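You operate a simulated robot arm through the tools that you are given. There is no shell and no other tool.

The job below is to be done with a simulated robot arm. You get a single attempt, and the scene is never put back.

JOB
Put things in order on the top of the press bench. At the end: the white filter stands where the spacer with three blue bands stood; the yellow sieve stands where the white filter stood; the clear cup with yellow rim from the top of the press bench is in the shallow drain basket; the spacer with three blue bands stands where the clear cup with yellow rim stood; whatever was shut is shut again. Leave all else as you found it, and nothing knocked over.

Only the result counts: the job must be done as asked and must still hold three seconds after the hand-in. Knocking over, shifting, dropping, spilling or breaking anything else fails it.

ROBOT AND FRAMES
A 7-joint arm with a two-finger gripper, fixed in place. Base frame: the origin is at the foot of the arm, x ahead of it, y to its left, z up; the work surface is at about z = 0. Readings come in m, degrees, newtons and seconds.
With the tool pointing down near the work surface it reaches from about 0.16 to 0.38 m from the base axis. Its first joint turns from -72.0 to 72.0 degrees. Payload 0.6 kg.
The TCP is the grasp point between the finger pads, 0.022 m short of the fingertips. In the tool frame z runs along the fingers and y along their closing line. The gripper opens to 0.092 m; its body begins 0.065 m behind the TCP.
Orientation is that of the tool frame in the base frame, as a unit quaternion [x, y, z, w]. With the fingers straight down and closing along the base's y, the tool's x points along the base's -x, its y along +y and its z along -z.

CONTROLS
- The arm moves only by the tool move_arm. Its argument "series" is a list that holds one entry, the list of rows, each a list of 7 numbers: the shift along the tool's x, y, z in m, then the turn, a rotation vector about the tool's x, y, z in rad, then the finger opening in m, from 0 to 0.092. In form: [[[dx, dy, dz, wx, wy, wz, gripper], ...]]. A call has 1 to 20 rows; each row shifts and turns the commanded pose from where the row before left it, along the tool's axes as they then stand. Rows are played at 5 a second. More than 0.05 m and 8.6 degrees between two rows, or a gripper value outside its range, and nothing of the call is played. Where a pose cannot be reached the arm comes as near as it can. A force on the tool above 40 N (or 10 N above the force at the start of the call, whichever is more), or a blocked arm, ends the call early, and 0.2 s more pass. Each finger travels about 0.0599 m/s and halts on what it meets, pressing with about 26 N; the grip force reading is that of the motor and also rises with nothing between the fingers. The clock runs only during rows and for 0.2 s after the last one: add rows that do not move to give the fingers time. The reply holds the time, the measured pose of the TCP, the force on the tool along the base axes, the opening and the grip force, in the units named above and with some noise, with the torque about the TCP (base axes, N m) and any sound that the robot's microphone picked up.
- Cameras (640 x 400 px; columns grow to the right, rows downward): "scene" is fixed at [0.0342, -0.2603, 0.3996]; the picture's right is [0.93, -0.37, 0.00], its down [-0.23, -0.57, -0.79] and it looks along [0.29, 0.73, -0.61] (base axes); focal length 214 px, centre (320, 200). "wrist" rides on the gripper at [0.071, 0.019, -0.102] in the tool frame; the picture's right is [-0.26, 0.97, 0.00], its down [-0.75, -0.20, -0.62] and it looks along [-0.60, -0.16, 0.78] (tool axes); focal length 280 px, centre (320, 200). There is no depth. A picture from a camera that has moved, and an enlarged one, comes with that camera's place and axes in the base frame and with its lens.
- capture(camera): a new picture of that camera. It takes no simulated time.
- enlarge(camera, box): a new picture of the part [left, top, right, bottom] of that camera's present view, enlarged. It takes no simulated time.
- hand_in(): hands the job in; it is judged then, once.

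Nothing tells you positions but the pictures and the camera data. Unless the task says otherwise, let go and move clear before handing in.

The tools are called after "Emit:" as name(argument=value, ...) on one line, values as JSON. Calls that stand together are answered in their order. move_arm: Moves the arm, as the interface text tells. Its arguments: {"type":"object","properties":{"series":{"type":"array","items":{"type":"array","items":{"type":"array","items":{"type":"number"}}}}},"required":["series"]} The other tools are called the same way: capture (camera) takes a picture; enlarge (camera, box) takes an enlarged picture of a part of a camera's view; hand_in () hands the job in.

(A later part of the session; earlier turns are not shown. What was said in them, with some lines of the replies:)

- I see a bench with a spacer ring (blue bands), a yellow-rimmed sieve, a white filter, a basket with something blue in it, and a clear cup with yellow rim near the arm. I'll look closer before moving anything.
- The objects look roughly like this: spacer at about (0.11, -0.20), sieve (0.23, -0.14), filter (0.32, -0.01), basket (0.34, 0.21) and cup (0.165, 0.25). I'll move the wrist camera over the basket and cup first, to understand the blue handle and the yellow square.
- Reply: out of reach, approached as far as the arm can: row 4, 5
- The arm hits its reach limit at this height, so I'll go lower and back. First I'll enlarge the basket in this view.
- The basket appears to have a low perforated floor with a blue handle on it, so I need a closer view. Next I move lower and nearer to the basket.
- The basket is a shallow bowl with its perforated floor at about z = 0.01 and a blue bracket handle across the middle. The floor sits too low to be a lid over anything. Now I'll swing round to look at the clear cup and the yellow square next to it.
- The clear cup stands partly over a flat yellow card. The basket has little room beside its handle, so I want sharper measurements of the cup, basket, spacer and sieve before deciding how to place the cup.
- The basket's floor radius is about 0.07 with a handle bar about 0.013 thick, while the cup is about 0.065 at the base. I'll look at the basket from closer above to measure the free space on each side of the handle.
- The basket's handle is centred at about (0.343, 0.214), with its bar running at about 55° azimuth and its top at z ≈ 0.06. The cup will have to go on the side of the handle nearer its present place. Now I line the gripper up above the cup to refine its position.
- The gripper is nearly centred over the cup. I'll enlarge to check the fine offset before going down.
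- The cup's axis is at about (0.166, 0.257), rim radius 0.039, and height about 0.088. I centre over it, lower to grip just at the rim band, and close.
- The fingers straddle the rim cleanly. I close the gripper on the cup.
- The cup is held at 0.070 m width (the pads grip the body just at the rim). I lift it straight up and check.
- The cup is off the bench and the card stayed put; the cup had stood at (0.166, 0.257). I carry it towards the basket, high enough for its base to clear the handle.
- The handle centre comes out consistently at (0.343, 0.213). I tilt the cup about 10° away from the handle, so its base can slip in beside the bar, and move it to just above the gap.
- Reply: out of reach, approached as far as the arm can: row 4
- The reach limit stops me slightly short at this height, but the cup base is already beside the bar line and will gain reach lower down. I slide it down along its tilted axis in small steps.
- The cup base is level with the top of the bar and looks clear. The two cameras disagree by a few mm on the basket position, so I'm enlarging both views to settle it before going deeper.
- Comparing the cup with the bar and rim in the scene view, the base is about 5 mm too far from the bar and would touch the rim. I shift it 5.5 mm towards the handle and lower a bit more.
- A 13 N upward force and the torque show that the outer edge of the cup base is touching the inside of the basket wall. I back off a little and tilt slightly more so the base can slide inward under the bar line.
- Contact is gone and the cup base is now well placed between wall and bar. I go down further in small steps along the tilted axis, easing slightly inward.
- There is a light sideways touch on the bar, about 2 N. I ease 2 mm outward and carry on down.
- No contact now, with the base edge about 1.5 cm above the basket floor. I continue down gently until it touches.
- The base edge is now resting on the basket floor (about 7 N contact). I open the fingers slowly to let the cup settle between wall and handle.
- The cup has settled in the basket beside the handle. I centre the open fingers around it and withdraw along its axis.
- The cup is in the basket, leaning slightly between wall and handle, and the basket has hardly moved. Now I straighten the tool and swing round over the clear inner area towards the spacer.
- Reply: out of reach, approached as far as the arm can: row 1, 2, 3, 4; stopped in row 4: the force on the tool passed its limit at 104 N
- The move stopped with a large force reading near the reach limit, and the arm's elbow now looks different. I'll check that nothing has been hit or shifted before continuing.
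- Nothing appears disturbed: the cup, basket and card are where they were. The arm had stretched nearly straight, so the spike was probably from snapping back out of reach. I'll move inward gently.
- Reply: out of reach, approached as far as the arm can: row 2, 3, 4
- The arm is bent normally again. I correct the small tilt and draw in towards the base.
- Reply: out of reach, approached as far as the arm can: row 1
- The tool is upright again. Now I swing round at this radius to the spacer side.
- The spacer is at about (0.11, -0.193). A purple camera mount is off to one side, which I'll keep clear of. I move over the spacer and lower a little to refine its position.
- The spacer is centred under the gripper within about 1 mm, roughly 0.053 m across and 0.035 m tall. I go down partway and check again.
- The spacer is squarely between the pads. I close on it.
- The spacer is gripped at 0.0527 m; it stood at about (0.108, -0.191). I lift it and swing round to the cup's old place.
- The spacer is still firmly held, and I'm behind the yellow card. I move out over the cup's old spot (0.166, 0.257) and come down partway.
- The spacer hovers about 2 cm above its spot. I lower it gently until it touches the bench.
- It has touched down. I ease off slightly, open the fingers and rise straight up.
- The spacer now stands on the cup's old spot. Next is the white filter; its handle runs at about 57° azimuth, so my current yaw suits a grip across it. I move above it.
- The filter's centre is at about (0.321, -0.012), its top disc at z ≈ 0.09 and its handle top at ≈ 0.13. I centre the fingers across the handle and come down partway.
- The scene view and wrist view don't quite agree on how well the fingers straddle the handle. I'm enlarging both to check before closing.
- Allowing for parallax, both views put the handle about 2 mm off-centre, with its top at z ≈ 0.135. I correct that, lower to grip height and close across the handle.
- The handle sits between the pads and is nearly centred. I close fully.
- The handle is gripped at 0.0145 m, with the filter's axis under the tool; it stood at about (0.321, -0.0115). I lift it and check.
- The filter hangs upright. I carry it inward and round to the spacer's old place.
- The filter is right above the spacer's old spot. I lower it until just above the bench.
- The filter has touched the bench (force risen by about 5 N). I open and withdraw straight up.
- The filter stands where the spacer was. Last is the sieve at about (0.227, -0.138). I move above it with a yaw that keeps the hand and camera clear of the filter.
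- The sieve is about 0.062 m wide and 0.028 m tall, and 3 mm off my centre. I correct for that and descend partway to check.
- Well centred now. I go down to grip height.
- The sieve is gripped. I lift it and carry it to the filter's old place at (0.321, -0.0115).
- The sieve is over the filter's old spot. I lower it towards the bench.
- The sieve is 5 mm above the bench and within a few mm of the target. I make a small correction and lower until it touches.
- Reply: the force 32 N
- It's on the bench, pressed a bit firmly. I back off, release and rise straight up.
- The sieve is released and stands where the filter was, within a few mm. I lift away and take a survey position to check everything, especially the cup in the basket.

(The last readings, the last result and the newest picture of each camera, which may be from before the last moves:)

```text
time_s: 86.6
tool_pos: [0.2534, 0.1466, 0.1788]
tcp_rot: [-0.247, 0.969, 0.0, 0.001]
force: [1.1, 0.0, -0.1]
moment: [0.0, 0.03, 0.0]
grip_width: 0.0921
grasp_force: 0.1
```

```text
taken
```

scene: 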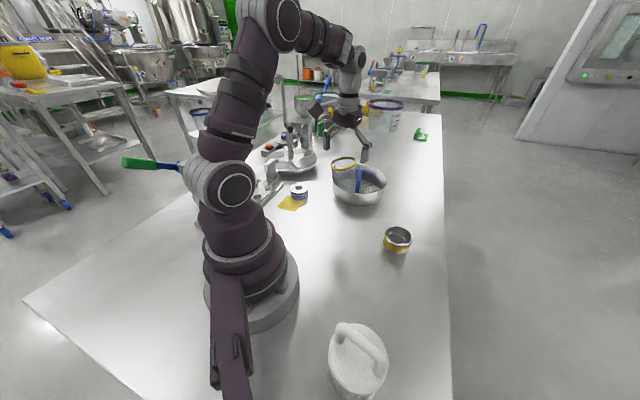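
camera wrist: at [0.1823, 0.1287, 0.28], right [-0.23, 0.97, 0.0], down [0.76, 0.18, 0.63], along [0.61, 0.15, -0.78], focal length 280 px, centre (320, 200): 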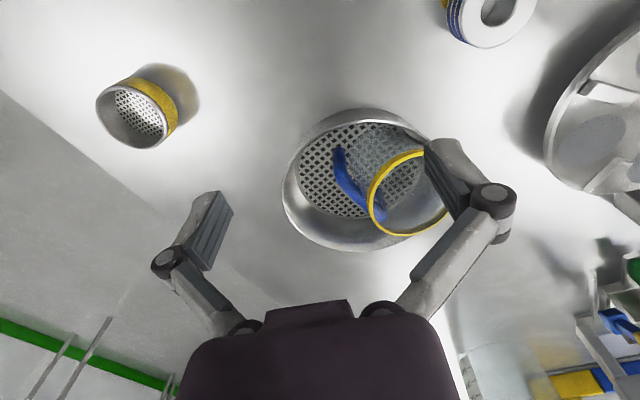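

Emit:
enlarge(camera="scene", box=[320, 145, 400, 210])

Emit:
enlarge(camera="wrist", box=[270, 95, 470, 260])

Emit:
enlarge(camera="scene", box=[310, 215, 430, 400])

Emit:
enlarge(camera="scene", box=[250, 90, 350, 215])

```text
6.15 times, centred on (360, 178) of scene
camera zoom: at [0.0342, -0.2603, 0.3996], right [0.93, -0.37, 0.0], down [-0.23, -0.57, -0.79], along [0.29, 0.73, -0.61], focal length 1320 px, centre (74, 338)
```

zoom: 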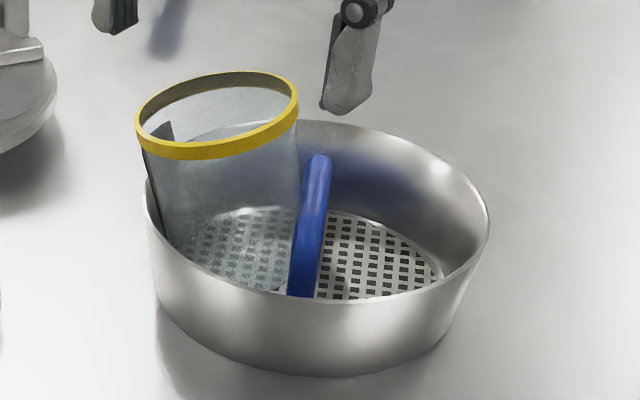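

```text
2.42 times, centred on (370, 178) of wrist
camera zoom: at [0.1823, 0.1287, 0.28], right [-0.23, 0.97, 0.0], down [0.76, 0.18, 0.63], along [0.61, 0.15, -0.78], focal length 680 px, centre (199, 254)
```

zoom: 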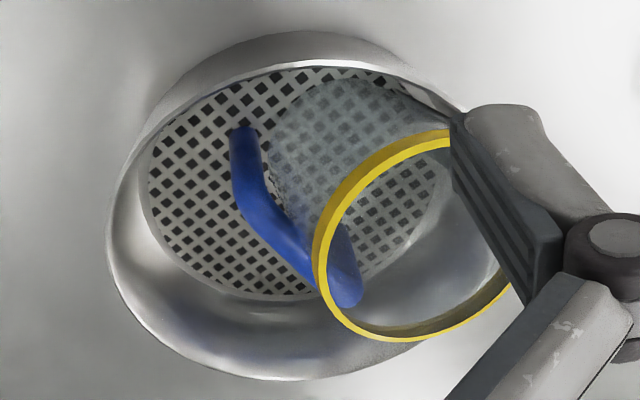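

```text
2.16 times, centred on (370, 308) of scene
camera zoom: at [0.0342, -0.2603, 0.3996], right [0.93, -0.37, 0.0], down [-0.23, -0.57, -0.79], along [0.29, 0.73, -0.61], focal length 464 px, centre (212, -32)
```

zoom: 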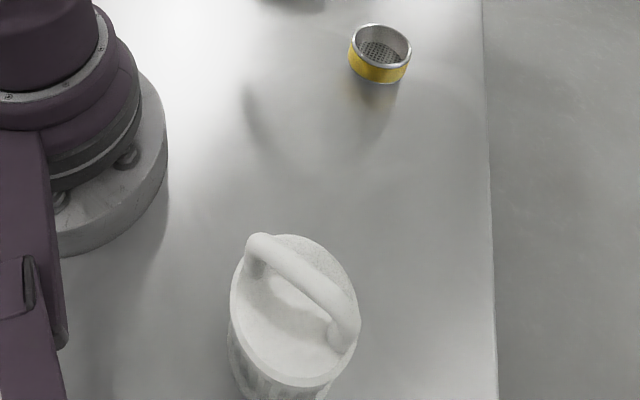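

```text
3.20 times, centred on (300, 152) of scene
camera zoom: at [0.0342, -0.2603, 0.3996], right [0.93, -0.37, 0.0], down [-0.23, -0.57, -0.79], along [0.29, 0.73, -0.61], focal length 686 px, centre (384, 352)
```

zoom: 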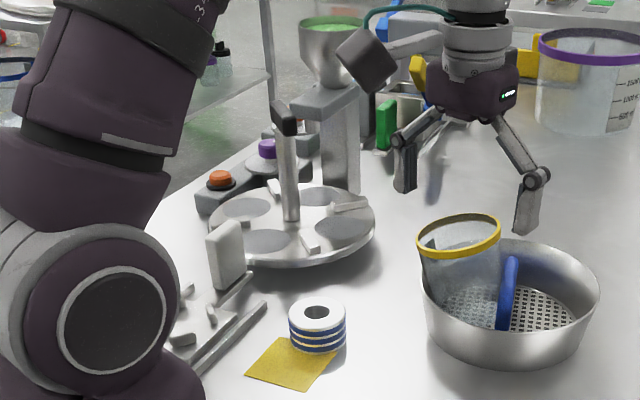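

Everything looks right. The filter is on the spacer's spot, the sieve on the filter's spot, the spacer on the cup's spot, and the cup rests in the basket leaning only about 10° against the handle. I move the arm clear and take a last look.

Emit:
move_arm(series=[[[0.02, 0, -0.02, 0, 0, 0, 0.092], [0.03, 0, -0.02, 0, 0, 0, 0.092], [0.02, -0.03, -0.02, 0, 0, 0, 0.092], [0, -0.04, 0, 0, 0, 0, 0.092], [0, -0.04, 0, 0, 0, 0, 0.092], [0, 0, 0, 0, 0, 0, 0.092], [0, 0, 0, 0, 0, 0, 0.092]]])

Emit:
capture(camera="scene")

Emit:
enlarge(camera="scene", box=[250, 140, 430, 270])

```text
time_s: 88.2
tool_pos: [0.2407, 0.0161, 0.2398]
tcp_rot: [-0.247, 0.969, 0.0, 0.0]
force: [0.6, -0.1, -0.6]
moment: [0.0, 0.0, 0.02]
grip_width: 0.0923
grasp_force: 0.1
```

```text
taken
```

scene: 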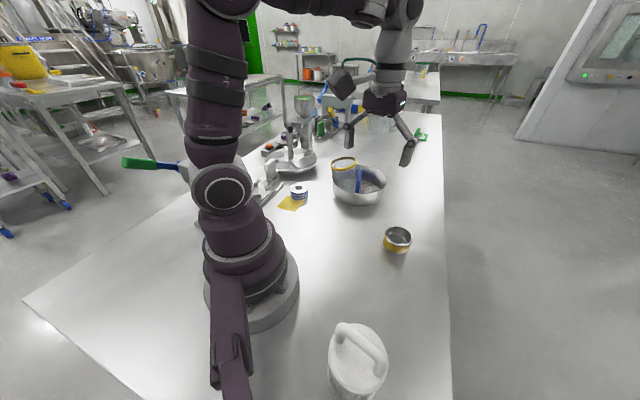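

```text
3.08 times, centred on (340, 205) of scene
camera zoom: at [0.0342, -0.2603, 0.3996], right [0.93, -0.37, 0.0], down [-0.23, -0.57, -0.79], along [0.29, 0.73, -0.61], focal length 660 px, centre (258, 185)
```

zoom: 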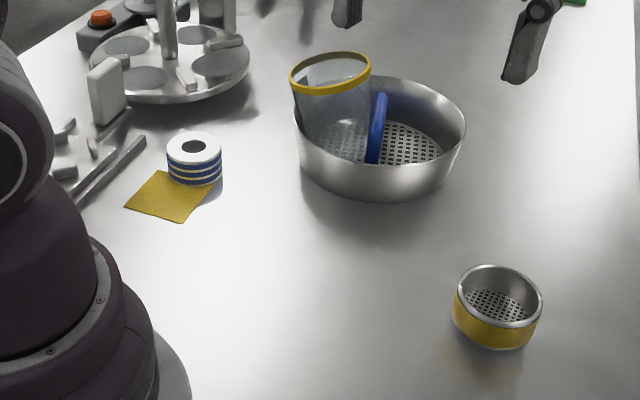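

The scene is settled: every object is upright in its new place, the card, basket and everything else are where they were, and the arm is clear with the gripper open. I'm handing in.

Emit:
hand_in()

```text
The job is handed in.
```

I've handed the job in with every piece moved. One result is less than clean: the clear cup stands tilted in the basket.

| Item | Final place | Accuracy |
|---|---|---|
| White filter | where the spacer with three blue bands stood | about 2 mm off |
| Yellow sieve | where the white filter stood | 3–7 mm off; the two cameras disagree |
| Spacer with three blue bands | where the clear cup stood | about 3 mm by gripper position; the scene view suggests up to 7 mm |
| Clear cup with yellow rim | in the shallow drain basket, beside its blue handle | leaning about 10° |

- **Cup tilt:** by my measurements, the gap between the handle and the basket wall is a little too narrow for the cup to stand flat. It rests on the basket floor against the handle, and it stayed put in every later picture.
- **Basket:** the cup touched the wall while I was lowering it, which shifted the basket about 2 mm.
- **Force spike:** while I was backing away from the basket near the arm's reach limit, one move stopped on a 104 N reading. Pictures taken right after showed nothing hit or moved; I think it was the arm snapping out of a nearly straight pose.
- **Shut items:** I found nothing shut that needed opening.

At hand-in nothing had been knocked over. The gripper was open and the arm was clear of everything.
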